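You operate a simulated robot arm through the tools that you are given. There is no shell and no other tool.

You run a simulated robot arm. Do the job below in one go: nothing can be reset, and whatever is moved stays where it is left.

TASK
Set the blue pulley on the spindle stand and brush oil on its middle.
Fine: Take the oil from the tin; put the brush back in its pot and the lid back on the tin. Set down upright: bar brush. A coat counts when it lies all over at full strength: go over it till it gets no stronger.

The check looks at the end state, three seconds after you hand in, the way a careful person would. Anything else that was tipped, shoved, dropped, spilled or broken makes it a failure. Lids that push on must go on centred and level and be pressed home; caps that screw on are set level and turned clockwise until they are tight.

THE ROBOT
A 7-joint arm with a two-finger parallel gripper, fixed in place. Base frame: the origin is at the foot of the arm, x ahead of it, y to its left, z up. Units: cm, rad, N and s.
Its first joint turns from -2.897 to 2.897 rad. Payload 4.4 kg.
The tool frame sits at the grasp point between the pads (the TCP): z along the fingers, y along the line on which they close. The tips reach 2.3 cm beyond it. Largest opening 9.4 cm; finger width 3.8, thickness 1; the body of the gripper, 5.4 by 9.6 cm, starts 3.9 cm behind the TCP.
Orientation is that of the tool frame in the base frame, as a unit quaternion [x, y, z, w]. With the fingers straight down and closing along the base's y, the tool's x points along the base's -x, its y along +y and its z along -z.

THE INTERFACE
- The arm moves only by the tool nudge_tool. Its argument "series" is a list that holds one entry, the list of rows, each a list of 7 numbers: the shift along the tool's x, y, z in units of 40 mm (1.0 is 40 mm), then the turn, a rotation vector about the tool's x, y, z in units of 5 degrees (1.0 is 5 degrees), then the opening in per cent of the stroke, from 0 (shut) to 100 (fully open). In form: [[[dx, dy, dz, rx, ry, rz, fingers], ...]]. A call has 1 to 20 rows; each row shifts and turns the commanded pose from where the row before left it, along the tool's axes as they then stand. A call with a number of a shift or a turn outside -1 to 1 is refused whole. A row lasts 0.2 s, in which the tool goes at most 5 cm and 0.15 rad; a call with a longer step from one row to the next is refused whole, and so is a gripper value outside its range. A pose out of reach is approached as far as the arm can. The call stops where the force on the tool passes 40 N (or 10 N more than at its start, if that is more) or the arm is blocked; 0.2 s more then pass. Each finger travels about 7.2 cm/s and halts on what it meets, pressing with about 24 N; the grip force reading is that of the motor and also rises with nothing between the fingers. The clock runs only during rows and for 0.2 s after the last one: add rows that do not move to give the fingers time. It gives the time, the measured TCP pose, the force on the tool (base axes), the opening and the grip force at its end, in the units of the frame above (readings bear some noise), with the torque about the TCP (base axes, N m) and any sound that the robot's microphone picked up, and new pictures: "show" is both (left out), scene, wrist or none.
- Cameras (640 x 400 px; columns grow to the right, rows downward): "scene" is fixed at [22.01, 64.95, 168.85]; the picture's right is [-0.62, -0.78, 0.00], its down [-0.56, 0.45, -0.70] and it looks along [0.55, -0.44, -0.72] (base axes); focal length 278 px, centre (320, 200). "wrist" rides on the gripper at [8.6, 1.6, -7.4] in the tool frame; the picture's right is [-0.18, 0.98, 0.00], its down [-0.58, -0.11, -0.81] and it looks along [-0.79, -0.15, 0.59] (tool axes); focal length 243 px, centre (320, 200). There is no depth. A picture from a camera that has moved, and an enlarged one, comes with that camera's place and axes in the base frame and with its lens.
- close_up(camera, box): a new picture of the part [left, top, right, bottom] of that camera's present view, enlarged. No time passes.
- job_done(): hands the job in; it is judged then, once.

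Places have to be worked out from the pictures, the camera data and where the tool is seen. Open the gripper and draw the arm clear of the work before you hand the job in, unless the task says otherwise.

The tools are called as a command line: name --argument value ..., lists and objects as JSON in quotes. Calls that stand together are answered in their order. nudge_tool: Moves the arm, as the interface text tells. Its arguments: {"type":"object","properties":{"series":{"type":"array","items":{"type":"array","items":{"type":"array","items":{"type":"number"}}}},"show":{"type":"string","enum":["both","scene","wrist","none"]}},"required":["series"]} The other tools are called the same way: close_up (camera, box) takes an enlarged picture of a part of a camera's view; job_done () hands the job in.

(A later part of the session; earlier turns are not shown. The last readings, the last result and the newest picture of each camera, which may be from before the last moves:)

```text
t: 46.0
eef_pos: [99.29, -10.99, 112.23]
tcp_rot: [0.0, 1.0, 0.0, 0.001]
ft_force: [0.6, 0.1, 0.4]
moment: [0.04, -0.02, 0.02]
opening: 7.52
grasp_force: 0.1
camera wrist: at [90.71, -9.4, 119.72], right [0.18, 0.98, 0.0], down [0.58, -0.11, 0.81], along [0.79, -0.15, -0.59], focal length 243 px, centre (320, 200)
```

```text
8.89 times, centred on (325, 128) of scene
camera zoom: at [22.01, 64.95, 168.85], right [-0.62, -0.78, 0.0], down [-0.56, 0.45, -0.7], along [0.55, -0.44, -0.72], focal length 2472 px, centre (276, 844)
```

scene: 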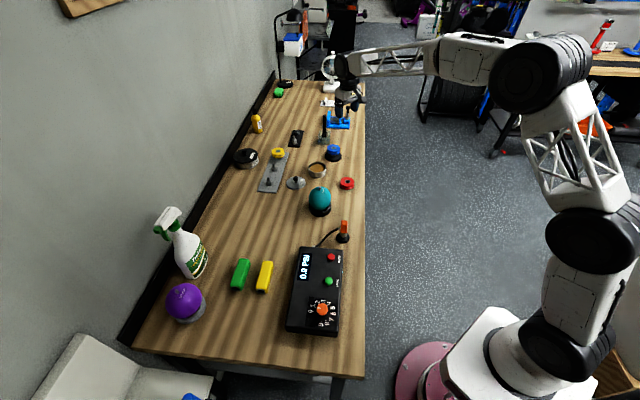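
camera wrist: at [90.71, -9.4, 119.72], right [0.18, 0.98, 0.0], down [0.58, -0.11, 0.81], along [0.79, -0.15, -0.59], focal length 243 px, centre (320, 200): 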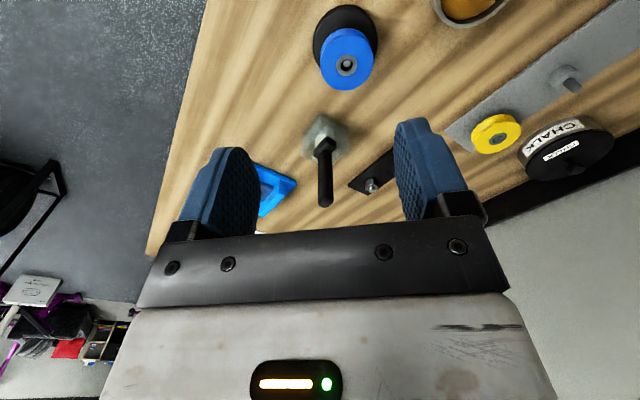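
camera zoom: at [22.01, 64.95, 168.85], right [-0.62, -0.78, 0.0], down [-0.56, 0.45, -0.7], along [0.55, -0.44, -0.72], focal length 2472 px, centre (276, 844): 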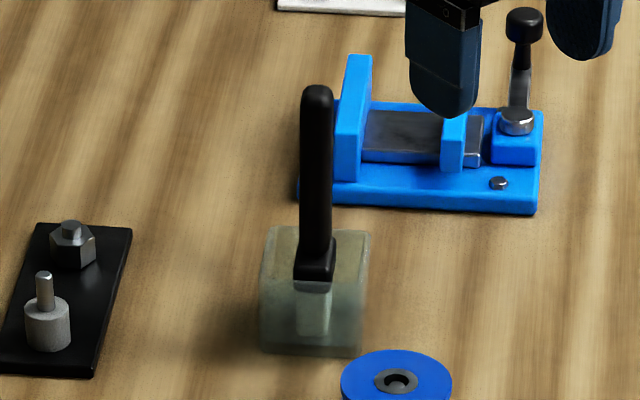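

The brush handle's top triangulates to about (116.4, -13.4, 101), upright, with the brush base near z ≈ 89.7. I'll move above it with the tool vertical and check whether that distance is reached.

nudge_tool --series '[[[-0.6, -0.1, 0.1, 0, 0, 0, 70], [-0.713, -0.1, 0.2, 0, 0, 0, 60], [-0.75, -0.1, 0.2, 0, 0, 0, 60], [-0.75, -0.1, 0.2, 0, 0, 0, 60], [-0.75, -0.1, 0.2, 0, 0, 0, 60], [-0.71, -0.1, 0.2, 0, 0, 0, 60], [0, 0, 0, 0, 0, 0, 60]]]'

close_up --camera "scene" --box '[300, 100, 350, 145]'

```text
t: 47.6
eef_pos: [116.89, -13.16, 107.78]
tcp_rot: [0.0, 1.0, 0.0, 0.0]
ft_force: [0.0, 0.6, 0.5]
moment: [0.01, -0.02, 0.02]
opening: 5.64
grasp_force: 0.1
camera wrist: at [108.23, -11.51, 115.33], right [0.18, 0.98, 0.0], down [0.58, -0.11, 0.81], along [0.79, -0.15, -0.59], focal length 243 px, centre (320, 200)
```

scene: 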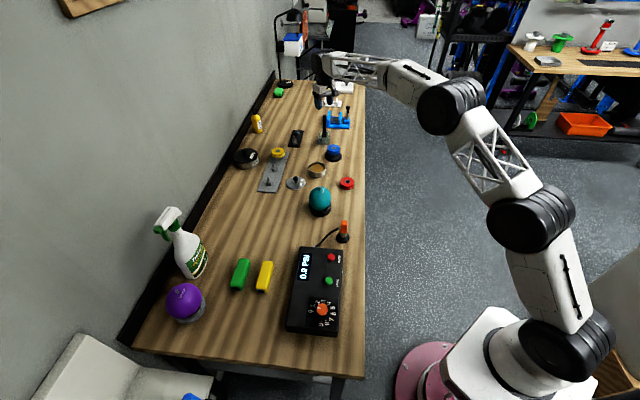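
wrist: 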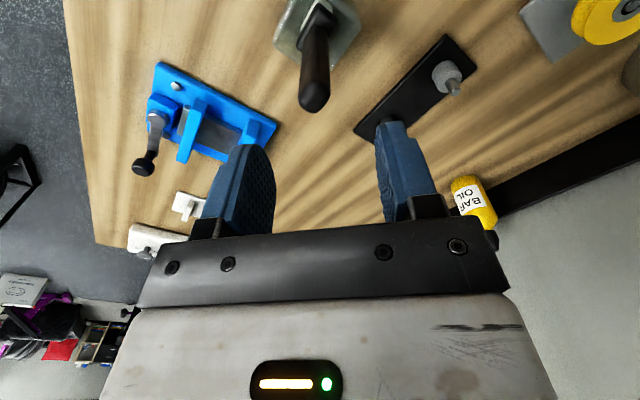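

```text
8.89 times, centred on (325, 122) of scene
camera zoom: at [22.01, 64.95, 168.85], right [-0.62, -0.78, 0.0], down [-0.56, 0.45, -0.7], along [0.55, -0.44, -0.72], focal length 2472 px, centre (276, 889)
```

zoom: 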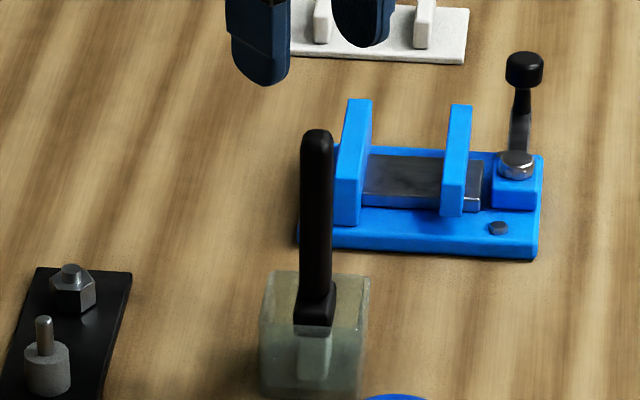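

Reached with the tool vertical. I'll enlarge the wrist view to fine-tune the handle position.

close_up --camera "wrist" --box '[260, 0, 380, 120]'

```text
3.33 times, centred on (320, 60) of wrist
camera zoom: at [108.23, -11.51, 115.33], right [0.18, 0.98, 0.0], down [0.58, -0.11, 0.81], along [0.79, -0.15, -0.59], focal length 809 px, centre (320, 667)
```

zoom: 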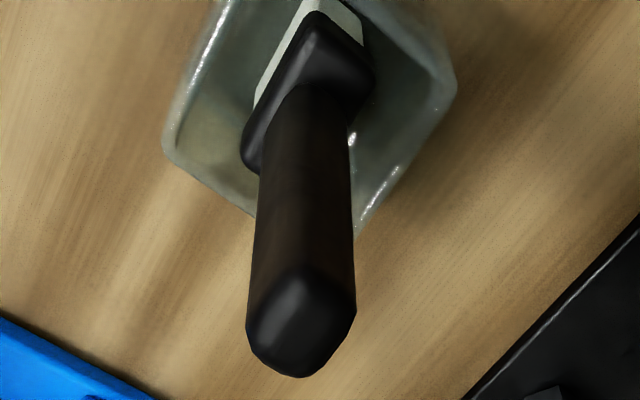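

The handle top is at (116.54, -13.43, 101.2) and the handle's faces are turned 45° to the base axes (parallel to the bench). I'll turn the tool 45° so the pads meet flat faces, then look again.

nudge_tool --series '[[[0, 0, 0, 0, 0, 1, 60], [0, 0, 0, 0, 0, 1, 60], [0, 0, 0, 0, 0, 1, 60], [0, 0, 0, 0, 0, 1, 60], [0, 0, 0, 0, 0, 1, 60], [0, 0, 0, 0, 0, 1, 60], [0, 0, 0, 0, 0, 1, 60], [0, 0, 0, 0, 0, 1, 60], [0, 0, 0, 0, 0, 1, 60], [0, 0, 0, 0, 0, 0, 60]]]'

close_up --camera "wrist" --box '[240, 0, 400, 130]'

```text
t: 49.8
eef_pos: [116.54, -13.21, 107.56]
tcp_rot: [0.384, 0.923, 0.0, 0.0]
ft_force: [-0.7, 0.1, 0.3]
moment: [-0.01, 0.02, 0.0]
opening: 5.64
grasp_force: 0.1
camera wrist: at [111.59, -5.96, 115.08], right [0.83, 0.56, 0.0], down [0.33, -0.49, 0.81], along [0.45, -0.67, -0.59], focal length 243 px, centre (320, 200)
```

scene: 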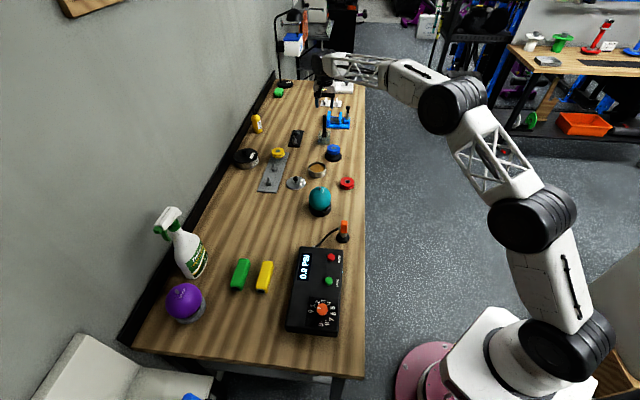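
wrist: 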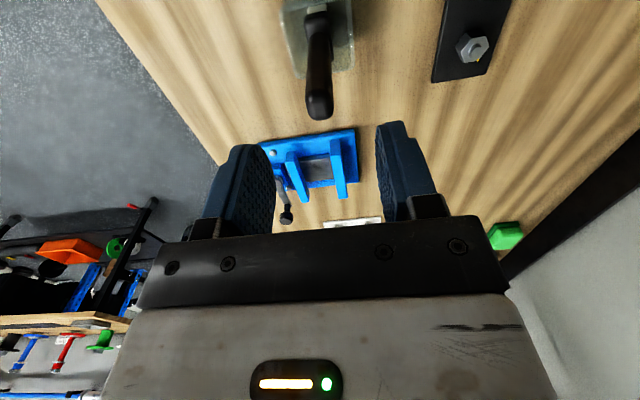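

```text
3.08 times, centred on (320, 65) of wrist
camera zoom: at [111.59, -5.96, 115.08], right [0.83, 0.56, 0.0], down [0.33, -0.49, 0.81], along [0.45, -0.67, -0.59], focal length 746 px, centre (320, 615)
```

zoom: 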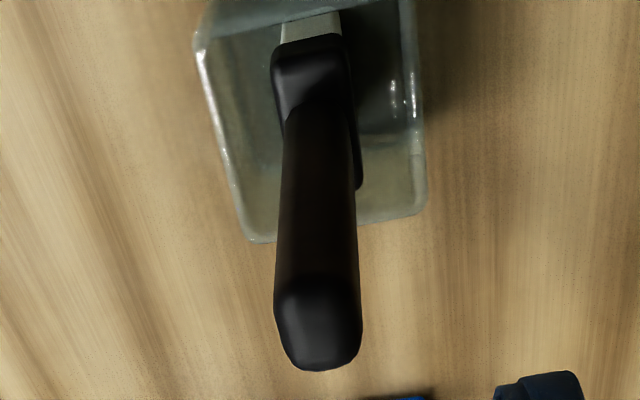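

The handle is centred within 0.1 cm and square to the pads. I'll go straight down to TCP z ≈ 98 with the handle between the fingers.

nudge_tool --series '[[[0, -0.015, 0.5, 0, 0, 0, 60], [0, 0, 0.6, 0, 0, 0, 60], [0, 0, 0.6, 0, 0, 0, 60], [0, 0, 0.4, 0, 0, 0, 60], [0, 0, 0.3, 0, 0, 0, 60], [0, 0, 0, 0, 0, 0, 60]]]'

close_up --camera "scene" --box '[300, 100, 350, 145]'

```text
t: 51.2
eef_pos: [116.53, -13.29, 98.18]
tcp_rot: [0.383, 0.924, 0.0, 0.001]
ft_force: [-0.2, -0.3, 0.9]
moment: [-0.03, 0.02, 0.03]
opening: 5.65
grasp_force: 0.1
camera wrist: at [111.55, -6.12, 105.68], right [0.83, 0.56, 0.0], down [0.33, -0.49, 0.81], along [0.46, -0.67, -0.59], focal length 243 px, centre (320, 200)
```

scene: 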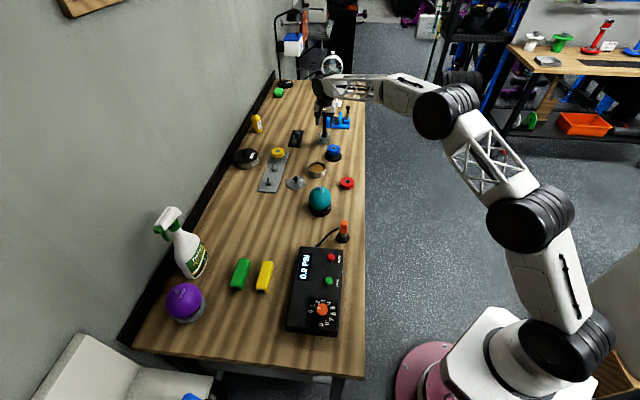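
wrist: 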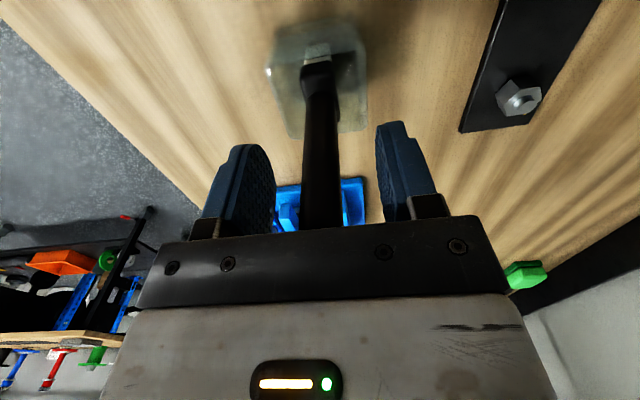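

```text
8.89 times, centred on (325, 122) of scene
camera zoom: at [22.01, 64.95, 168.85], right [-0.62, -0.78, 0.0], down [-0.56, 0.45, -0.7], along [0.55, -0.44, -0.72], focal length 2472 px, centre (276, 889)
```

zoom: 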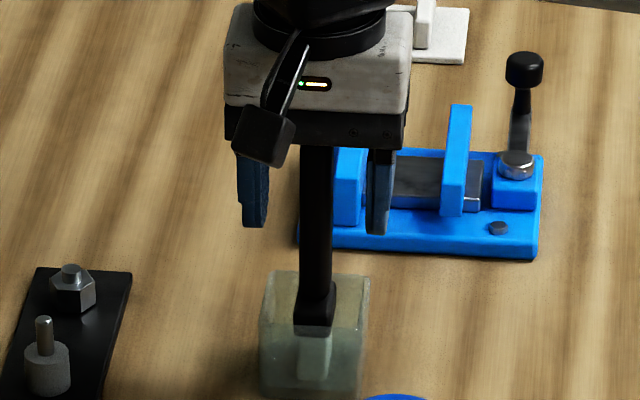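

The handle stands between the pads. I'll close on it and note the pose for the return.

nudge_tool --series '[[[0, 0, 0, 0, 0, 0, 40], [0, 0, 0, 0, 0, 0, 25], [0, 0, 0, 0, 0, 0, 10], [0, 0, 0, 0, 0, 0, 5], [0, 0, 0, 0, 0, 0, 5]]]'

close_up --camera "wrist" --box '[240, 0, 400, 230]'

```text
t: 52.4
eef_pos: [116.42, -13.38, 98.23]
tcp_rot: [0.383, 0.924, 0.0, 0.0]
ft_force: [0.3, 0.1, -0.3]
moment: [0.05, -0.03, -0.02]
opening: 1.74
grasp_force: 24.0
camera wrist: at [111.55, -6.12, 105.68], right [0.83, 0.56, 0.0], down [0.33, -0.49, 0.81], along [0.46, -0.67, -0.59], focal length 243 px, centre (320, 200)
```

scene: 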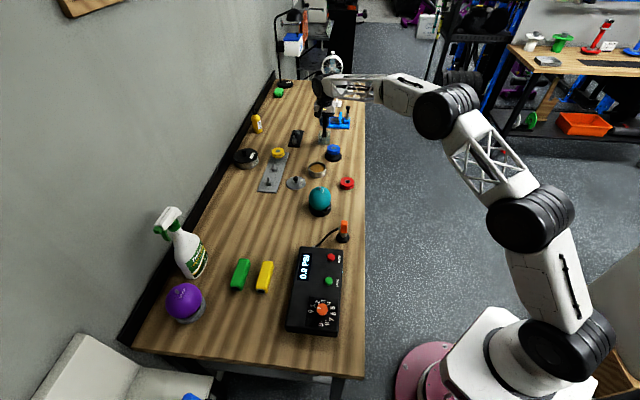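
wrist: 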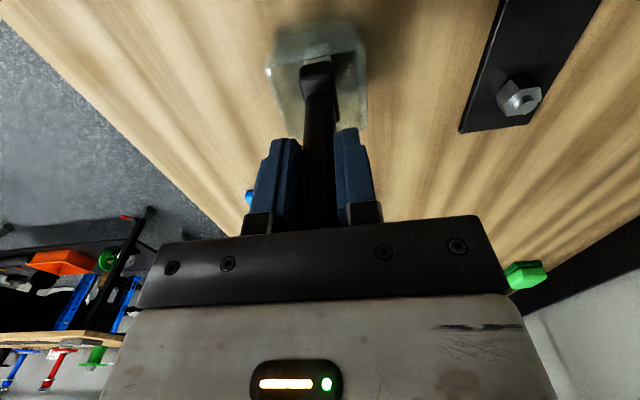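

```text
1.74 times, centred on (320, 115) of wrist
camera zoom: at [111.55, -6.12, 105.68], right [0.83, 0.56, 0.0], down [0.33, -0.49, 0.81], along [0.46, -0.67, -0.59], focal length 422 px, centre (320, 348)
```

zoom: 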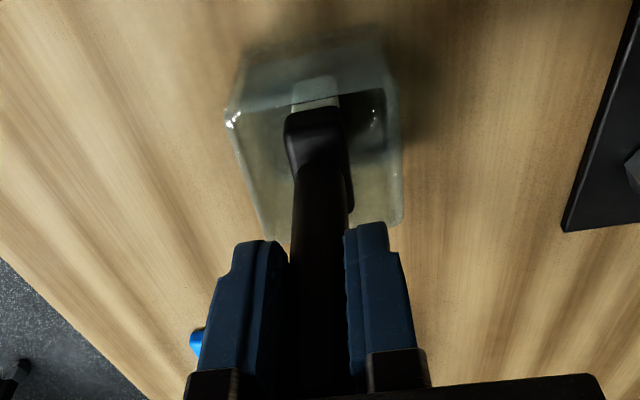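

The brush is held (1.74 cm opening) at TCP ≈ (116.5, -13.33, 98.2); I'll use that pose for the return. I'll lift it straight up out of the pot by 10 cm and inspect the bristles.

nudge_tool --series '[[[0, 0, -0.1, 0, 0, 0, 5], [0, 0, -0.3, 0, 0, 0, 5], [0, 0, -0.5, 0, 0, 0, 5], [0, 0, -0.8, 0, 0, 0, 5], [0, 0, -0.8, 0, 0, 0, 5], [0, 0, 0, 0, 0, 0, 5]]]'

close_up --camera "scene" --box '[300, 90, 350, 145]'

close_up --camera "wrist" --box '[240, 0, 400, 230]'

```text
t: 53.8
eef_pos: [116.49, -13.02, 108.12]
tcp_rot: [0.383, 0.924, 0.0, 0.0]
ft_force: [-0.5, 0.5, -0.4]
moment: [0.02, 0.01, -0.01]
opening: 1.72
grasp_force: 24.1
camera wrist: at [111.57, -5.81, 115.61], right [0.83, 0.56, 0.0], down [0.33, -0.49, 0.81], along [0.46, -0.67, -0.59], focal length 243 px, centre (320, 200)
```

scene: 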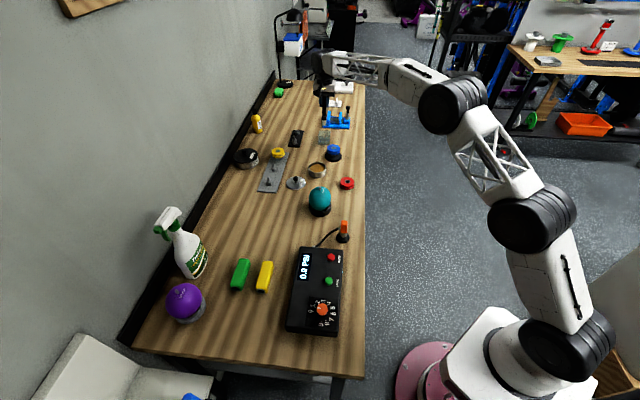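
wrist: 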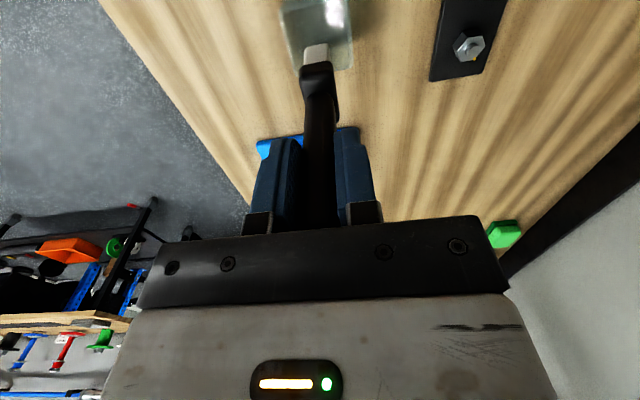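

```text
7.27 times, centred on (325, 118) of scene
camera zoom: at [22.01, 64.95, 168.85], right [-0.62, -0.78, 0.0], down [-0.56, 0.45, -0.7], along [0.55, -0.44, -0.72], focal length 2023 px, centre (284, 800)
```

zoom: 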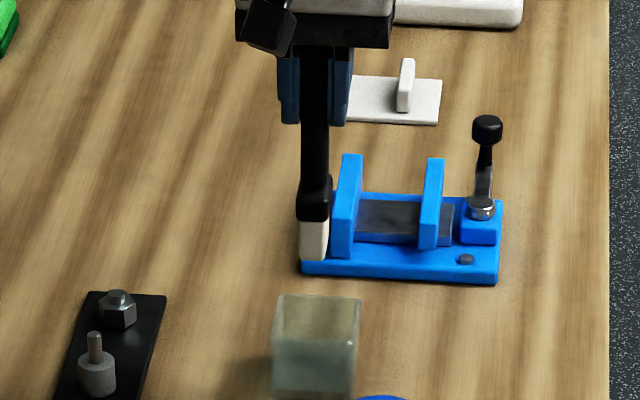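

```text
1.74 times, centred on (320, 115) of wrist
camera zoom: at [111.57, -5.81, 115.61], right [0.83, 0.56, 0.0], down [0.33, -0.49, 0.81], along [0.46, -0.67, -0.59], focal length 422 px, centre (320, 348)
```

zoom: 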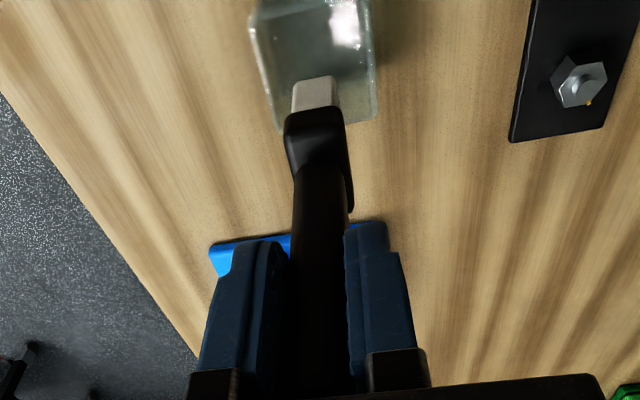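

The brush is out, with cream bristles ending roughly 11.5 cm below the TCP. I'll carry it over to above the oil tin at (99.55, 4.55), keeping this height.

nudge_tool --series '[[[0.5, 0.02, 0, 0, 0, 0, 5], [0.8, 0.02, 0, 0, 0, 0, 5], [0.9, 0.02, 0, 0, 0, 0, 5], [0.9, 0.02, 0, 0, 0, 0, 5], [0.9, 0.02, 0, 0, 0, 0, 5], [0.9, 0.02, 0, 0, 0, 0, 5], [0.75, 0.02, 0, 0, 0, 0, 5], [0.5, 0.02, 0, 0, 0, 0, 5], [0, 0, 0, 0, 0, 0, 5]]]'

close_up --camera "scene" --box '[290, 120, 345, 180]'

close_up --camera "wrist" --box '[220, 0, 420, 150]'

```text
t: 55.8
eef_pos: [99.51, 4.68, 107.88]
tcp_rot: [0.383, 0.924, 0.0, 0.0]
ft_force: [0.1, 0.0, -0.2]
moment: [0.03, 0.0, 0.0]
opening: 1.75
grasp_force: 23.8
camera wrist: at [94.62, 11.95, 115.34], right [0.83, 0.56, 0.0], down [0.33, -0.49, 0.81], along [0.46, -0.67, -0.59], focal length 243 px, centre (320, 200)
```

scene: 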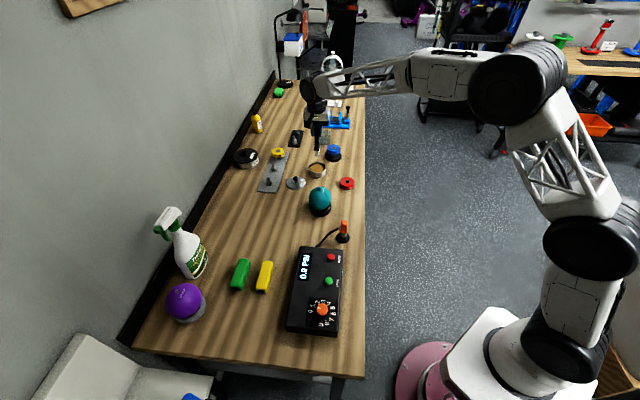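
wrist: 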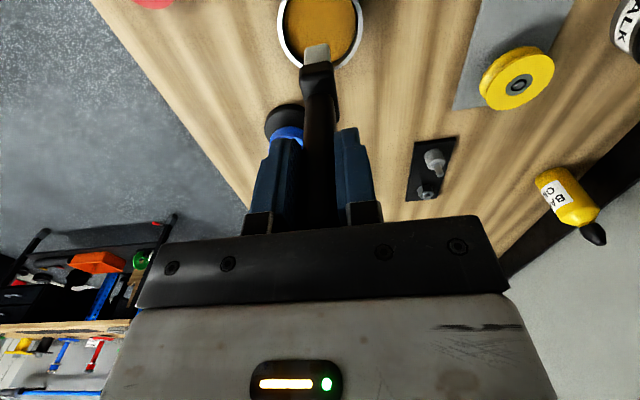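

```text
6.67 times, centred on (318, 150) of scene
camera zoom: at [22.01, 64.95, 168.85], right [-0.62, -0.78, 0.0], down [-0.56, 0.45, -0.7], along [0.55, -0.44, -0.72], focal length 1854 px, centre (337, 533)
```

zoom: 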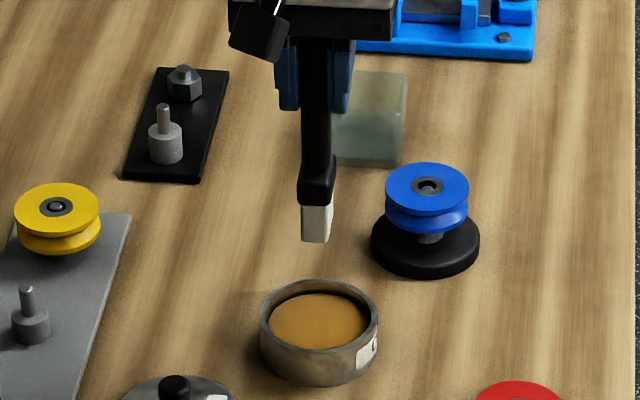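

```text
2.67 times, centred on (320, 75) of wrist
camera zoom: at [94.62, 11.95, 115.34], right [0.83, 0.56, 0.0], down [0.33, -0.49, 0.81], along [0.46, -0.67, -0.59], focal length 647 px, centre (320, 533)
```

zoom: 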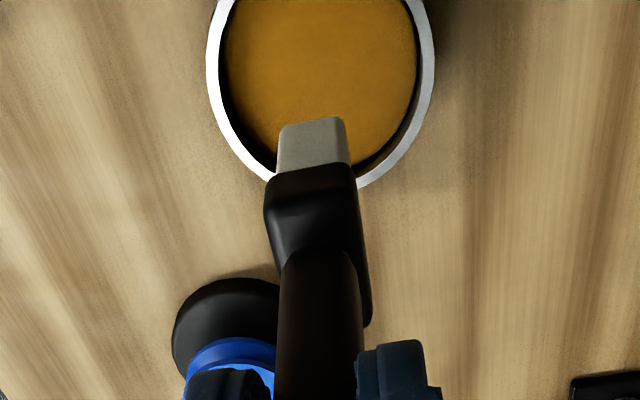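

The brush hangs over the tin, with its bristle bottom about 11.5 cm below the TCP and well inside the rim. I'll lower it into the oil to about 1 cm depth.

nudge_tool --series '[[[0.075, 0, 0.4, 0, 0, 0, 5], [0, 0, 0.6, 0, 0, 0, 5], [0, 0, 0.6, 0, 0, 0, 5], [0, 0, 0.3, 0, 0, 0, 5], [0, 0, 0.2, 0, 0, 0, 5], [0, 0, 0, 0, 0, 0, 5]]]'

close_up --camera "scene" --box '[295, 135, 345, 180]'

close_up --camera "wrist" --box '[220, 0, 420, 150]'

```text
t: 57.2
eef_pos: [99.45, 4.98, 99.84]
tcp_rot: [0.382, 0.924, 0.001, 0.001]
ft_force: [-0.8, 0.6, 18.2]
moment: [0.07, 0.12, 0.01]
opening: 1.74
grasp_force: 23.9
camera wrist: at [94.47, 12.14, 107.33], right [0.83, 0.56, 0.0], down [0.33, -0.49, 0.81], along [0.46, -0.67, -0.59], focal length 243 px, centre (320, 200)
```

scene: 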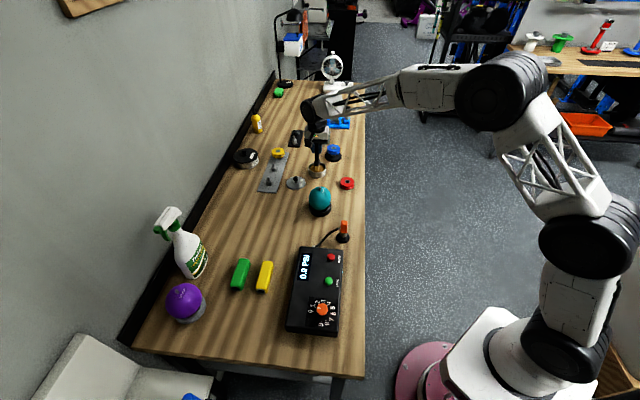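
wrist: 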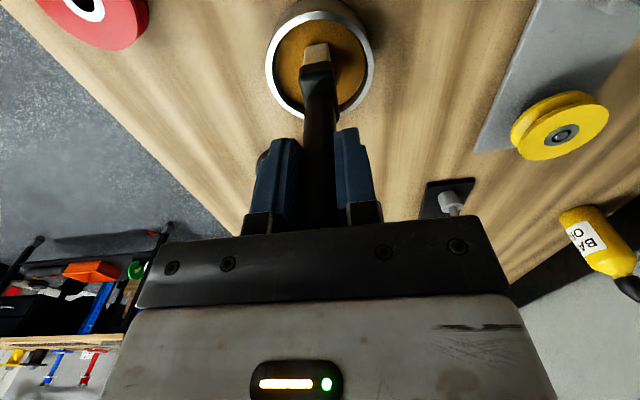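

```text
8.89 times, centred on (320, 158) of scene
camera zoom: at [22.01, 64.95, 168.85], right [-0.62, -0.78, 0.0], down [-0.56, 0.45, -0.7], along [0.55, -0.44, -0.72], focal length 2472 px, centre (320, 578)
```

zoom: 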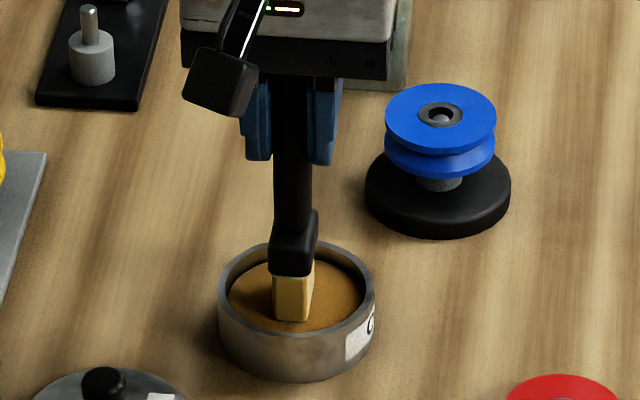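

```text
2.67 times, centred on (320, 75) of wrist
camera zoom: at [94.47, 12.14, 107.33], right [0.83, 0.56, 0.0], down [0.33, -0.49, 0.81], along [0.46, -0.67, -0.59], focal length 647 px, centre (320, 533)
```

zoom: 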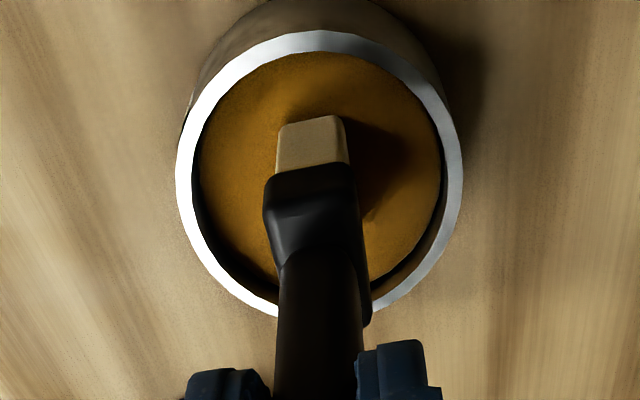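

The bristles touched the oil (18 N) and have turned amber, so the brush is loaded. I'll lift slowly, pause over the tin for drips, and look.

nudge_tool --series '[[[0, 0, -0.1, 0, 0, 0, 5], [0, 0, -0.1, 0, 0, 0, 5], [0, 0, -0.15, 0, 0, 0, 5], [0, 0, 0, 0, 0, 0, 5], [0, 0, 0, 0, 0, 0, 5], [0, 0, 0, 0, 0, 0, 5], [0, 0, 0, 0, 0, 0, 5], [0, 0, 0, 0, 0, 0, 5], [0, 0, 0, 0, 0, 0, 5], [0, 0, -0.2, 0, 0, 0, 5], [0, 0, -0.4, 0, 0, 0, 5], [0, 0, -0.5, 0, 0, 0, 5], [0, 0, -0.65, 0, 0, 0, 5], [0, 0, 0, 0, 0, 0, 5], [0, 0, 0, 0, 0, 0, 5]]]'

close_up --camera "scene" --box '[295, 125, 345, 175]'

close_up --camera "wrist" --box '[220, 0, 420, 150]'

```text
t: 60.4
eef_pos: [99.31, 5.04, 107.96]
tcp_rot: [0.383, 0.924, 0.0, 0.001]
ft_force: [-0.8, 0.2, -0.1]
moment: [0.04, 0.02, -0.03]
opening: 1.77
grasp_force: 23.6
camera wrist: at [94.46, 12.21, 115.53], right [0.83, 0.56, 0.0], down [0.33, -0.49, 0.81], along [0.46, -0.67, -0.59], focal length 243 px, centre (320, 200)
```

scene: 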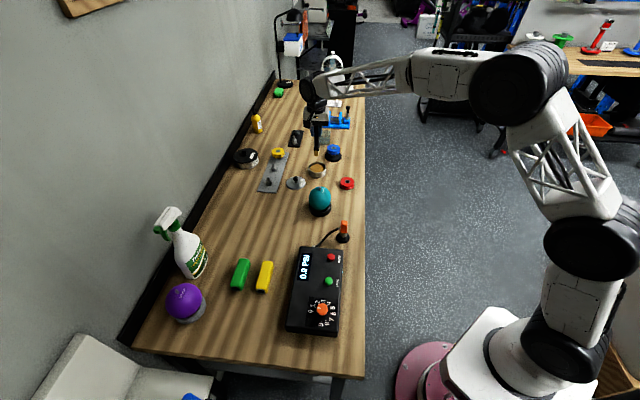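
wrist: 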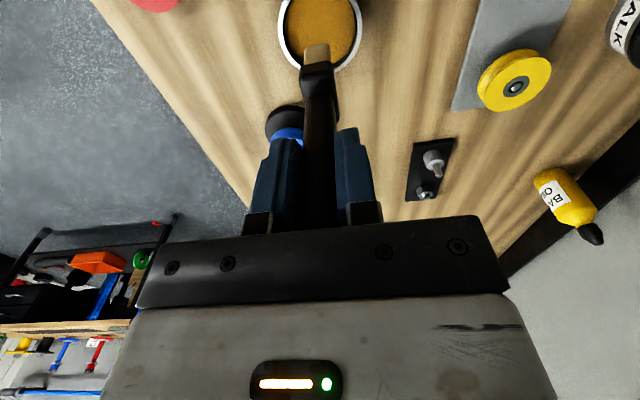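

```text
8.00 times, centred on (320, 150) of scene
camera zoom: at [22.01, 64.95, 168.85], right [-0.62, -0.78, 0.0], down [-0.56, 0.45, -0.7], along [0.55, -0.44, -0.72], focal length 2225 px, centre (320, 600)
```

zoom: 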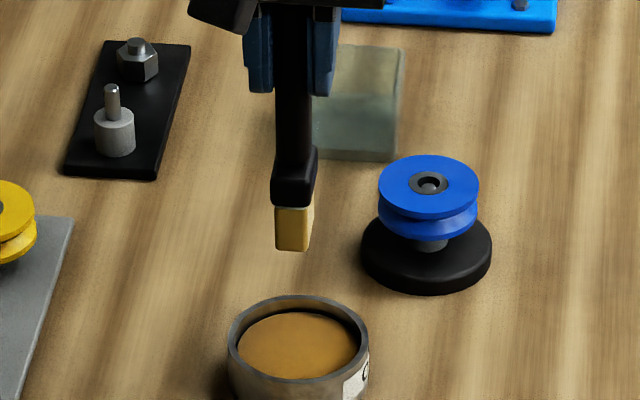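

```text
2.67 times, centred on (320, 75) of wrist
camera zoom: at [94.46, 12.21, 115.53], right [0.83, 0.56, 0.0], down [0.33, -0.49, 0.81], along [0.46, -0.67, -0.59], focal length 647 px, centre (320, 533)
```

zoom: 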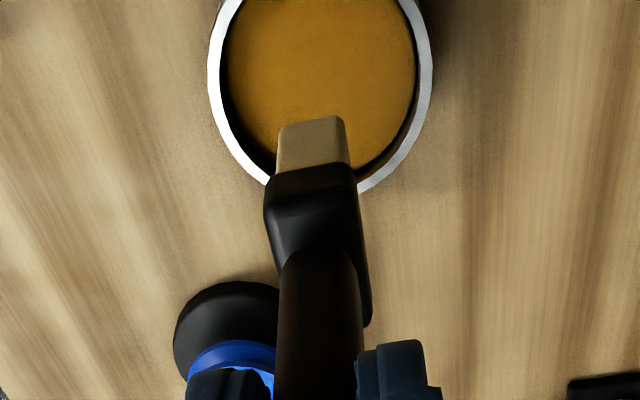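

The bristles are evenly amber and nothing drips. I'll carry the brush over the pulley hub at (103.9, -8.83), keeping height, then compare positions in both views.

nudge_tool --series '[[[-0.4, -0.2, 0, 0, 0, 0, 5], [-0.7, -0.35, 0, 0, 0, 0, 5], [-0.7, -0.35, 0, 0, 0, 0, 5], [-0.7, -0.35, 0, 0, 0, 0, 5], [-0.5, -0.25, 0, 0, 0, 0, 5], [-0.235, -0.126, 0, 0, 0, 0, 5], [0, 0, 0, 0, 0, 0, 5]]]'

close_up --camera "scene" --box '[310, 120, 360, 170]'

close_up --camera "wrist" --box '[220, 0, 420, 150]'

```text
t: 62.0
eef_pos: [103.91, -9.03, 108.03]
tcp_rot: [0.382, 0.924, 0.0, 0.0]
ft_force: [0.0, -0.5, 0.3]
moment: [0.02, 0.0, 0.02]
opening: 1.74
grasp_force: 24.6
camera wrist: at [98.97, -1.77, 115.62], right [0.83, 0.56, 0.0], down [0.33, -0.49, 0.81], along [0.46, -0.67, -0.59], focal length 243 px, centre (320, 200)
```

scene: 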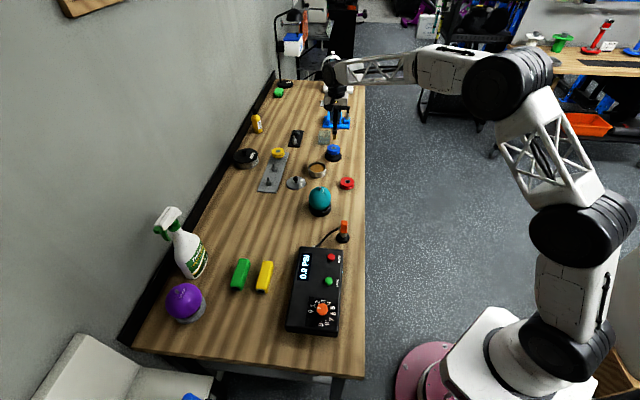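
wrist: 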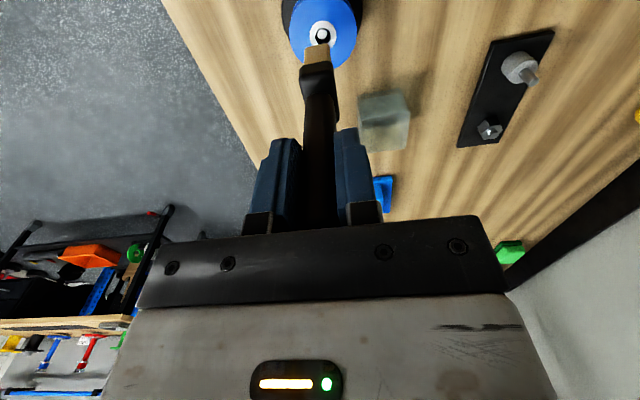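

```text
8.00 times, centred on (335, 145) of scene
camera zoom: at [22.01, 64.95, 168.85], right [-0.62, -0.78, 0.0], down [-0.56, 0.45, -0.7], along [0.55, -0.44, -0.72], focal length 2225 px, centre (200, 640)
```

zoom: 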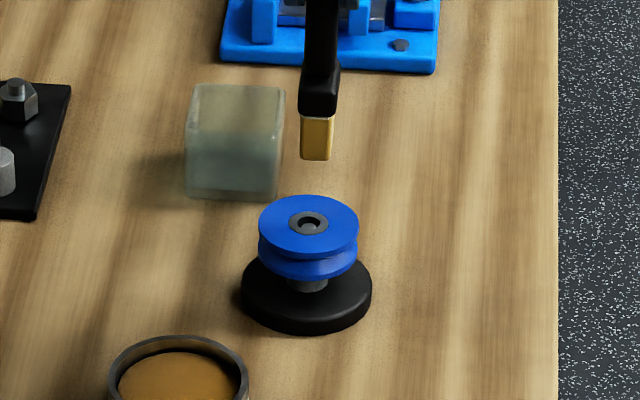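

```text
2.67 times, centred on (320, 75) of wrist
camera zoom: at [98.97, -1.77, 115.62], right [0.83, 0.56, 0.0], down [0.33, -0.49, 0.81], along [0.46, -0.67, -0.59], focal length 647 px, centre (320, 533)
```

zoom: 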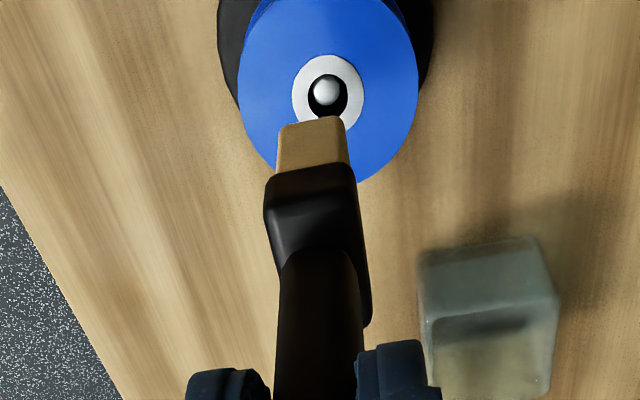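

Both views say the brush should shift about 0.28 cm along tool +y and 0.1 cm along tool +x to be centred on the hub. I'll do that and descend to just above the hub.

nudge_tool --series '[[[0.025, 0.07, 0.3, 0, 0, 0, 5], [0, 0, 0.4, 0, 0, 0, 5], [0, 0, 0.3, 0, 0, 0, 5], [0, 0, 0.15, 0, 0, 0, 5], [0, 0, 0, 0, 0, 0, 5]]]'

close_up --camera "scene" --box '[315, 130, 355, 165]'

close_up --camera "wrist" --box '[240, 0, 400, 120]'

```text
t: 63.2
eef_pos: [104.19, -8.66, 103.52]
tcp_rot: [0.382, 0.924, 0.0, 0.0]
ft_force: [0.2, -0.7, -0.5]
moment: [0.01, -0.01, -0.02]
opening: 1.77
grasp_force: 24.1
camera wrist: at [99.19, -1.41, 110.96], right [0.83, 0.56, 0.0], down [0.33, -0.49, 0.81], along [0.46, -0.67, -0.59], focal length 243 px, centre (320, 200)
```

scene: 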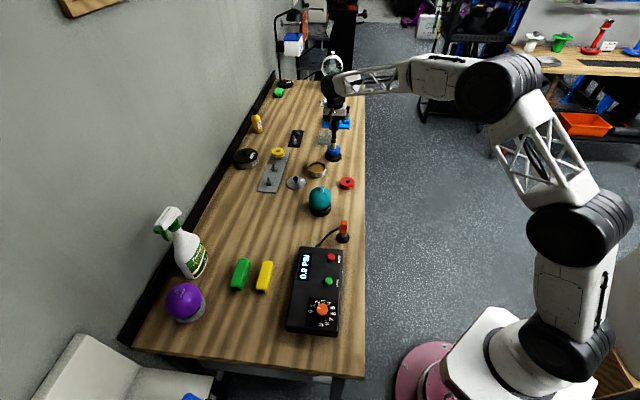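
wrist: 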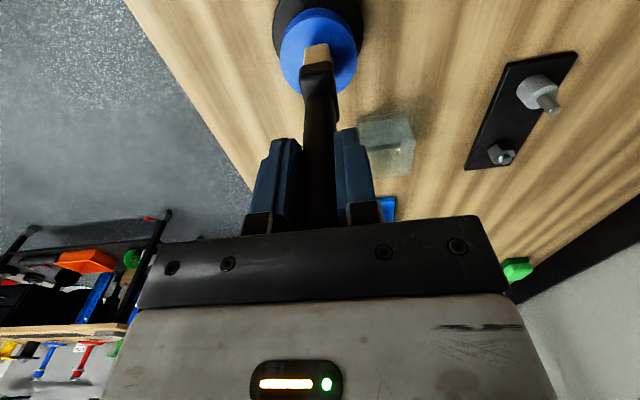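

```text
11.43 times, centred on (335, 148) of scene
camera zoom: at [22.01, 64.95, 168.85], right [-0.62, -0.78, 0.0], down [-0.56, 0.45, -0.7], along [0.55, -0.44, -0.72], focal length 3179 px, centre (149, 800)
```

zoom: 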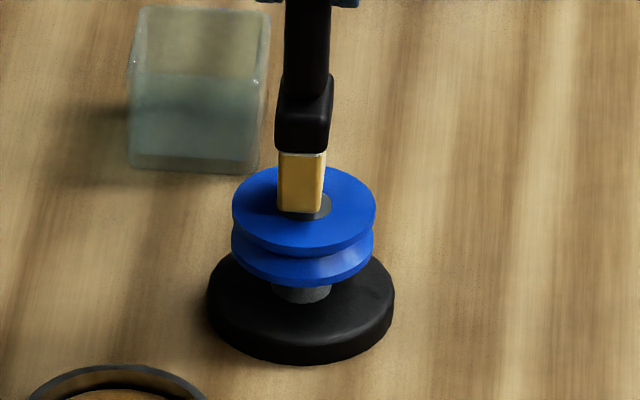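

```text
3.33 times, centred on (320, 60) of wrist
camera zoom: at [99.19, -1.41, 110.96], right [0.83, 0.56, 0.0], down [0.33, -0.49, 0.81], along [0.46, -0.67, -0.59], focal length 809 px, centre (320, 667)
```

zoom: 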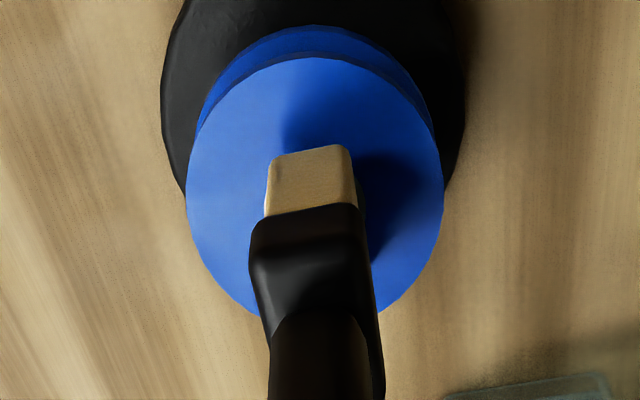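

The brush is centred over the hub to about 0.1 cm, roughly 0.8 cm above it. I'll lower in 1 mm steps to find contact.

nudge_tool --series '[[[0, -0.02, 0.04, 0, 0, 0, 5], [0, 0, 0.03, 0, 0, 0, 5], [0, 0, 0.03, 0, 0, 0, 5], [0, 0, 0.03, 0, 0, 0, 5], [0, 0, 0.03, 0, 0, 0, 5], [0, 0, 0, 0, 0, 0, 5]]]' --show "none"

close_up --camera "scene" --box '[320, 135, 350, 162]'

```text
t: 64.6
eef_pos: [104.05, -8.77, 102.89]
tcp_rot: [0.383, 0.924, 0.001, 0.0]
ft_force: [-1.7, 3.3, 10.1]
moment: [0.27, 0.18, -0.01]
opening: 1.75
grasp_force: 24.0
```

```text
14.81 times, centred on (335, 148) of scene
camera zoom: at [22.01, 64.95, 168.85], right [-0.62, -0.78, 0.0], down [-0.56, 0.45, -0.7], along [0.55, -0.44, -0.72], focal length 4121 px, centre (98, 963)
```

zoom: 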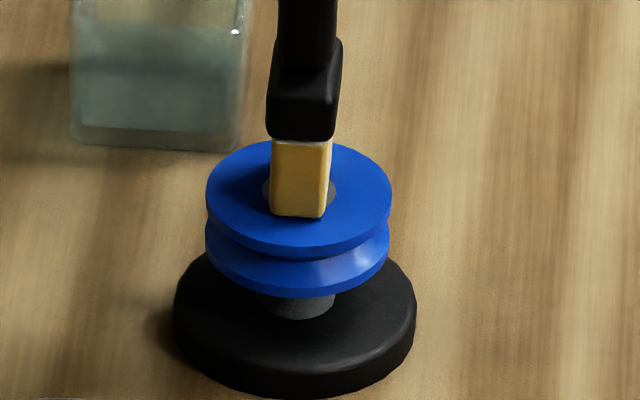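

Contact at about 10 N on the hub. I'll stroke across it ±0.4 cm several times, then lift and look at the result.

nudge_tool --series '[[[0, 0.05, 0, 0, 0, 0, 5], [0, 0.05, 0, 0, 0, 0, 5], [0, -0.05, 0, 0, 0, 0, 5], [0, -0.05, 0, 0, 0, 0, 5], [0, -0.05, 0, 0, 0, 0, 5], [0, -0.05, 0, 0, 0, 0, 5], [0, 0.05, 0, 0, 0, 0, 5], [0, 0.05, 0, 0, 0, 0, 5], [0, 0.05, 0, 0, 0, 0, 5], [0, 0.05, 0, 0, 0, 0, 5], [0, -0.05, 0, 0, 0, 0, 5], [0, -0.05, 0, 0, 0, 0, 5], [0, -0.05, 0, 0, 0, 0, 5], [0, -0.05, 0, 0, 0, 0, 5], [0, 0.05, 0, 0, 0, 0, 5], [0, 0.05, 0, 0, 0, 0, 5], [0, 0, 0, 0, 0, 0, 5]]]' --show "scene"

close_up --camera "scene" --box '[320, 135, 350, 162]'

```text
t: 68.2
eef_pos: [103.97, -8.73, 102.86]
tcp_rot: [0.382, 0.924, 0.0, 0.0]
ft_force: [-0.8, -0.5, -0.7]
moment: [-0.01, -0.01, -0.01]
opening: 1.76
grasp_force: 24.0
```

scene: 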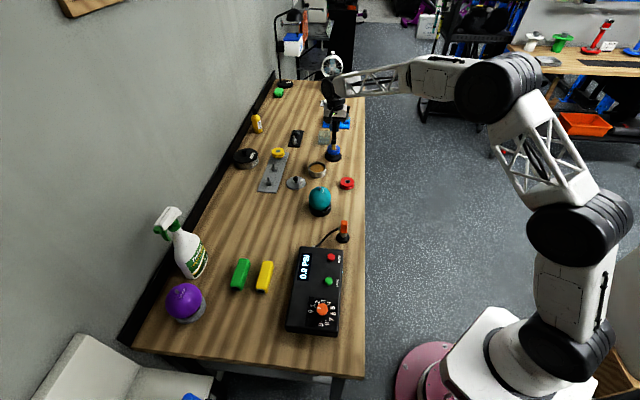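

```text
14.81 times, centred on (335, 148) of scene
camera zoom: at [22.01, 64.95, 168.85], right [-0.62, -0.78, 0.0], down [-0.56, 0.45, -0.7], along [0.55, -0.44, -0.72], focal length 4121 px, centre (98, 963)
```

zoom: 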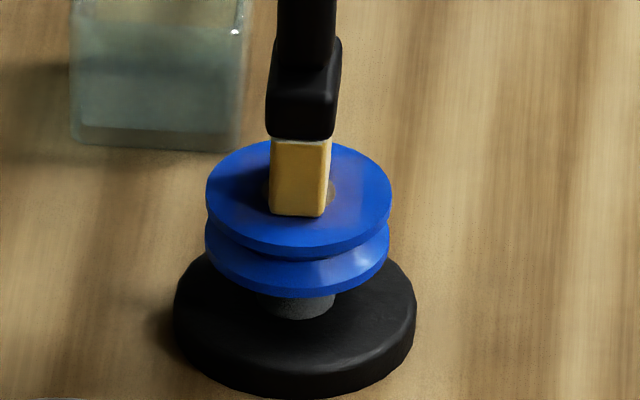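

The force dropped to zero, so the pulley settled slightly under the strokes, and the hub is taking an amber tint. I'll lift and inspect the coat.

nudge_tool --series '[[[0, 0, -0.2, 0, 0, 0, 5], [0, 0, -0.5, 0, 0, 0, 5], [0, 0, -0.6, 0, 0, 0, 5], [0, 0, 0, 0, 0, 0, 5]]]'

close_up --camera "scene" --box '[324, 142, 346, 160]'

close_up --camera "wrist" --box '[270, 0, 380, 80]'

```text
t: 69.2
eef_pos: [103.97, -8.77, 108.09]
tcp_rot: [0.383, 0.924, 0.0, 0.0]
ft_force: [-0.5, 0.1, 0.2]
moment: [0.0, 0.0, 0.0]
opening: 1.76
grasp_force: 24.0
camera wrist: at [99.09, -1.52, 115.56], right [0.83, 0.56, 0.0], down [0.33, -0.49, 0.81], along [0.46, -0.67, -0.59], focal length 243 px, centre (320, 200)
```

scene: 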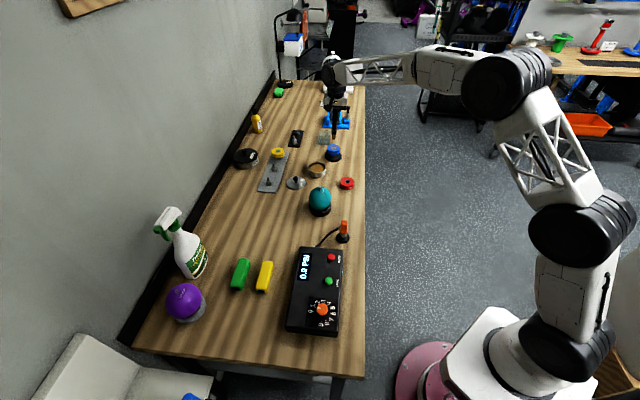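
wrist: 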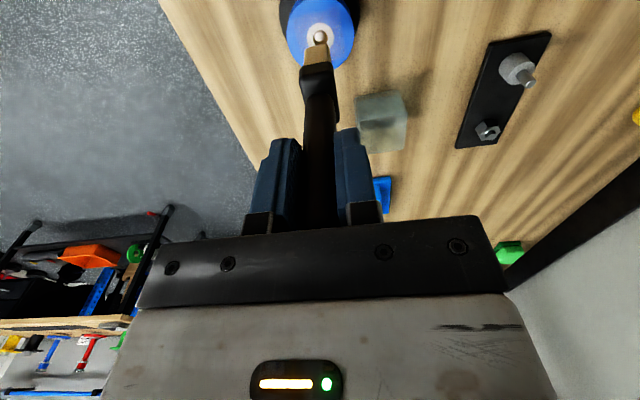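

```text
16.00 times, centred on (335, 151) of scene
camera zoom: at [22.01, 64.95, 168.85], right [-0.62, -0.78, 0.0], down [-0.56, 0.45, -0.7], along [0.55, -0.44, -0.72], focal length 4450 px, centre (80, 984)
```

zoom: 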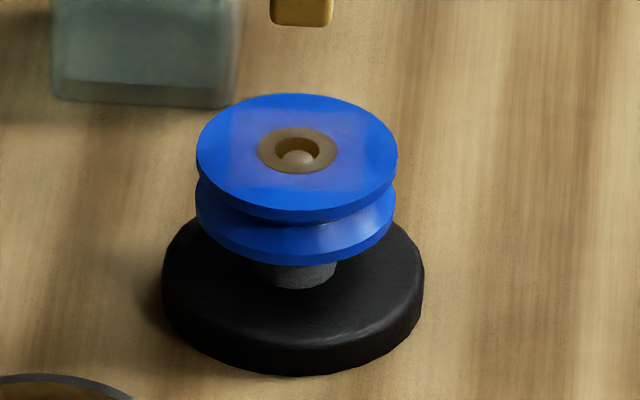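

```text
5.00 times, centred on (325, 40) of wrist
camera zoom: at [99.09, -1.52, 115.56], right [0.83, 0.56, 0.0], down [0.33, -0.49, 0.81], along [0.46, -0.67, -0.59], focal length 1213 px, centre (295, 1000)
```

zoom: 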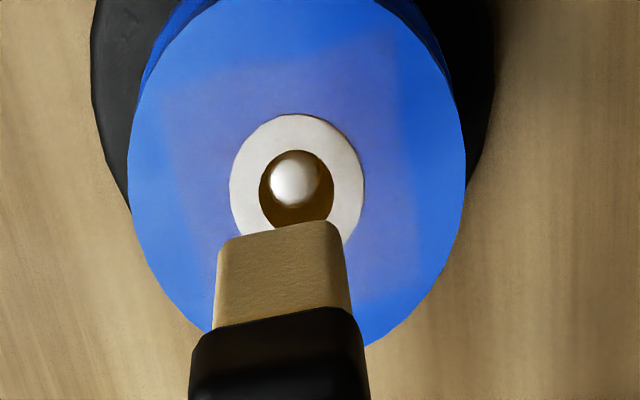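

The hub has a brownish first coat, with a faint tint on the blue face around it. It's not at full strength yet, so I'll go back down to contact and stroke more.

nudge_tool --series '[[[0, 0, 0.6, 0, 0, 0, 5], [0, 0, 0.5, 0, 0, 0, 5], [0, 0, 0.2, 0, 0, 0, 5], [0, 0, 0.02, 0, 0, 0, 5], [0, 0, 0.02, 0, 0, 0, 5], [0, 0, 0, 0, 0, 0, 5]]]' --show "none"

```text
t: 70.6
eef_pos: [103.96, -8.59, 102.64]
tcp_rot: [0.383, 0.924, 0.001, 0.001]
ft_force: [1.1, -0.7, 17.9]
moment: [-0.14, -0.08, 0.0]
opening: 1.77
grasp_force: 24.0
```

Good contact (18 N). I'll ease up slightly and stroke back and forth over the hub again.

nudge_tool --series '[[[0, 0.05, -0.01, 0, 0, 0, 5], [0, 0.05, 0, 0, 0, 0, 5], [0, -0.05, 0, 0, 0, 0, 5], [0, -0.05, 0, 0, 0, 0, 5], [0, -0.05, 0, 0, 0, 0, 5], [0, -0.05, 0, 0, 0, 0, 5], [0, 0.05, 0, 0, 0, 0, 5], [0, 0.05, 0, 0, 0, 0, 5], [0, 0.05, 0, 0, 0, 0, 5], [0, 0.05, 0, 0, 0, 0, 5], [0, -0.05, 0, 0, 0, 0, 5], [0, -0.05, 0, 0, 0, 0, 5], [0, -0.05, 0, 0, 0, 0, 5], [0, -0.05, 0, 0, 0, 0, 5], [0, 0.05, 0, 0, 0, 0, 5], [0, 0.05, 0, 0, 0, 0, 5], [0, 0, 0, 0, 0, 0, 5]]]' --show "none"

close_up --camera "scene" --box '[324, 140, 346, 160]'

```text
t: 74.2
eef_pos: [103.91, -8.62, 102.66]
tcp_rot: [0.383, 0.924, -0.001, 0.0]
ft_force: [0.5, 0.3, -1.0]
moment: [0.01, 0.01, 0.01]
opening: 1.78
grasp_force: 24.0
```

```text
16.00 times, centred on (335, 150) of scene
camera zoom: at [22.01, 64.95, 168.85], right [-0.62, -0.78, 0.0], down [-0.56, 0.45, -0.7], along [0.55, -0.44, -0.72], focal length 4450 px, centre (80, 1000)
```

zoom: 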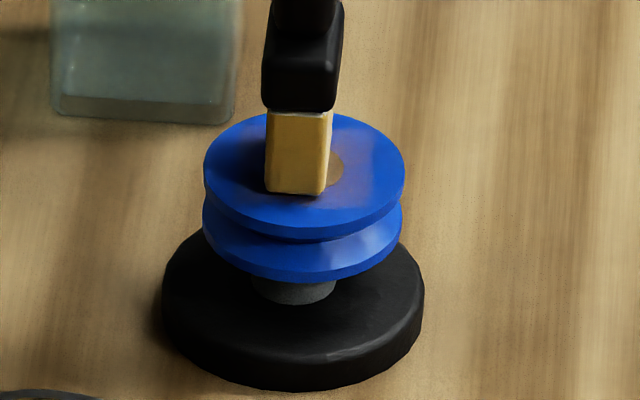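

The force fell to zero again by the end, with the pulley shifting slightly within its clearance. I'll press a touch lower and stroke while feeding down a little to keep contact.

nudge_tool --series '[[[0, 0.05, 0.015, 0, 0, 0, 5], [0, 0.05, 0.003, 0, 0, 0, 5], [0, -0.05, 0.003, 0, 0, 0, 5], [0, -0.05, 0, 0, 0, 0, 5], [0, -0.05, 0.003, 0, 0, 0, 5], [0, -0.05, 0, 0, 0, 0, 5], [0, 0.05, 0.003, 0, 0, 0, 5], [0, 0.05, 0, 0, 0, 0, 5], [0, 0.05, 0.003, 0, 0, 0, 5], [0, 0.05, 0, 0, 0, 0, 5], [0, -0.05, 0, 0, 0, 0, 5], [0, -0.05, 0, 0, 0, 0, 5], [0, 0, 0, 0, 0, 0, 5]]]' --show "none"

close_up --camera "scene" --box '[324, 140, 346, 160]'

```text
t: 77.0
eef_pos: [103.99, -8.53, 102.58]
tcp_rot: [0.383, 0.924, 0.001, 0.0]
ft_force: [0.3, 0.3, 1.9]
moment: [0.1, -0.05, 0.0]
opening: 1.75
grasp_force: 24.5
```

```text
16.00 times, centred on (335, 150) of scene
camera zoom: at [22.01, 64.95, 168.85], right [-0.62, -0.78, 0.0], down [-0.56, 0.45, -0.7], along [0.55, -0.44, -0.72], focal length 4450 px, centre (80, 1000)
```

zoom: 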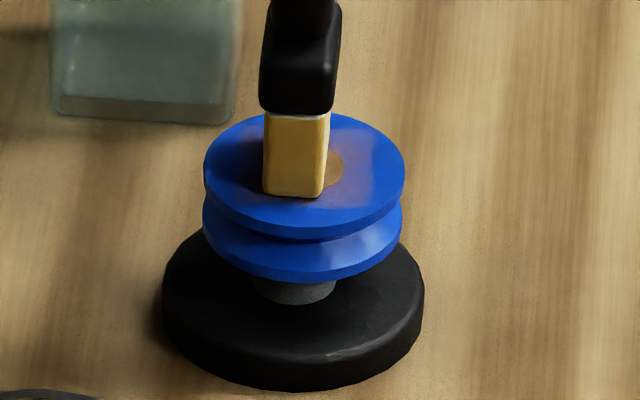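

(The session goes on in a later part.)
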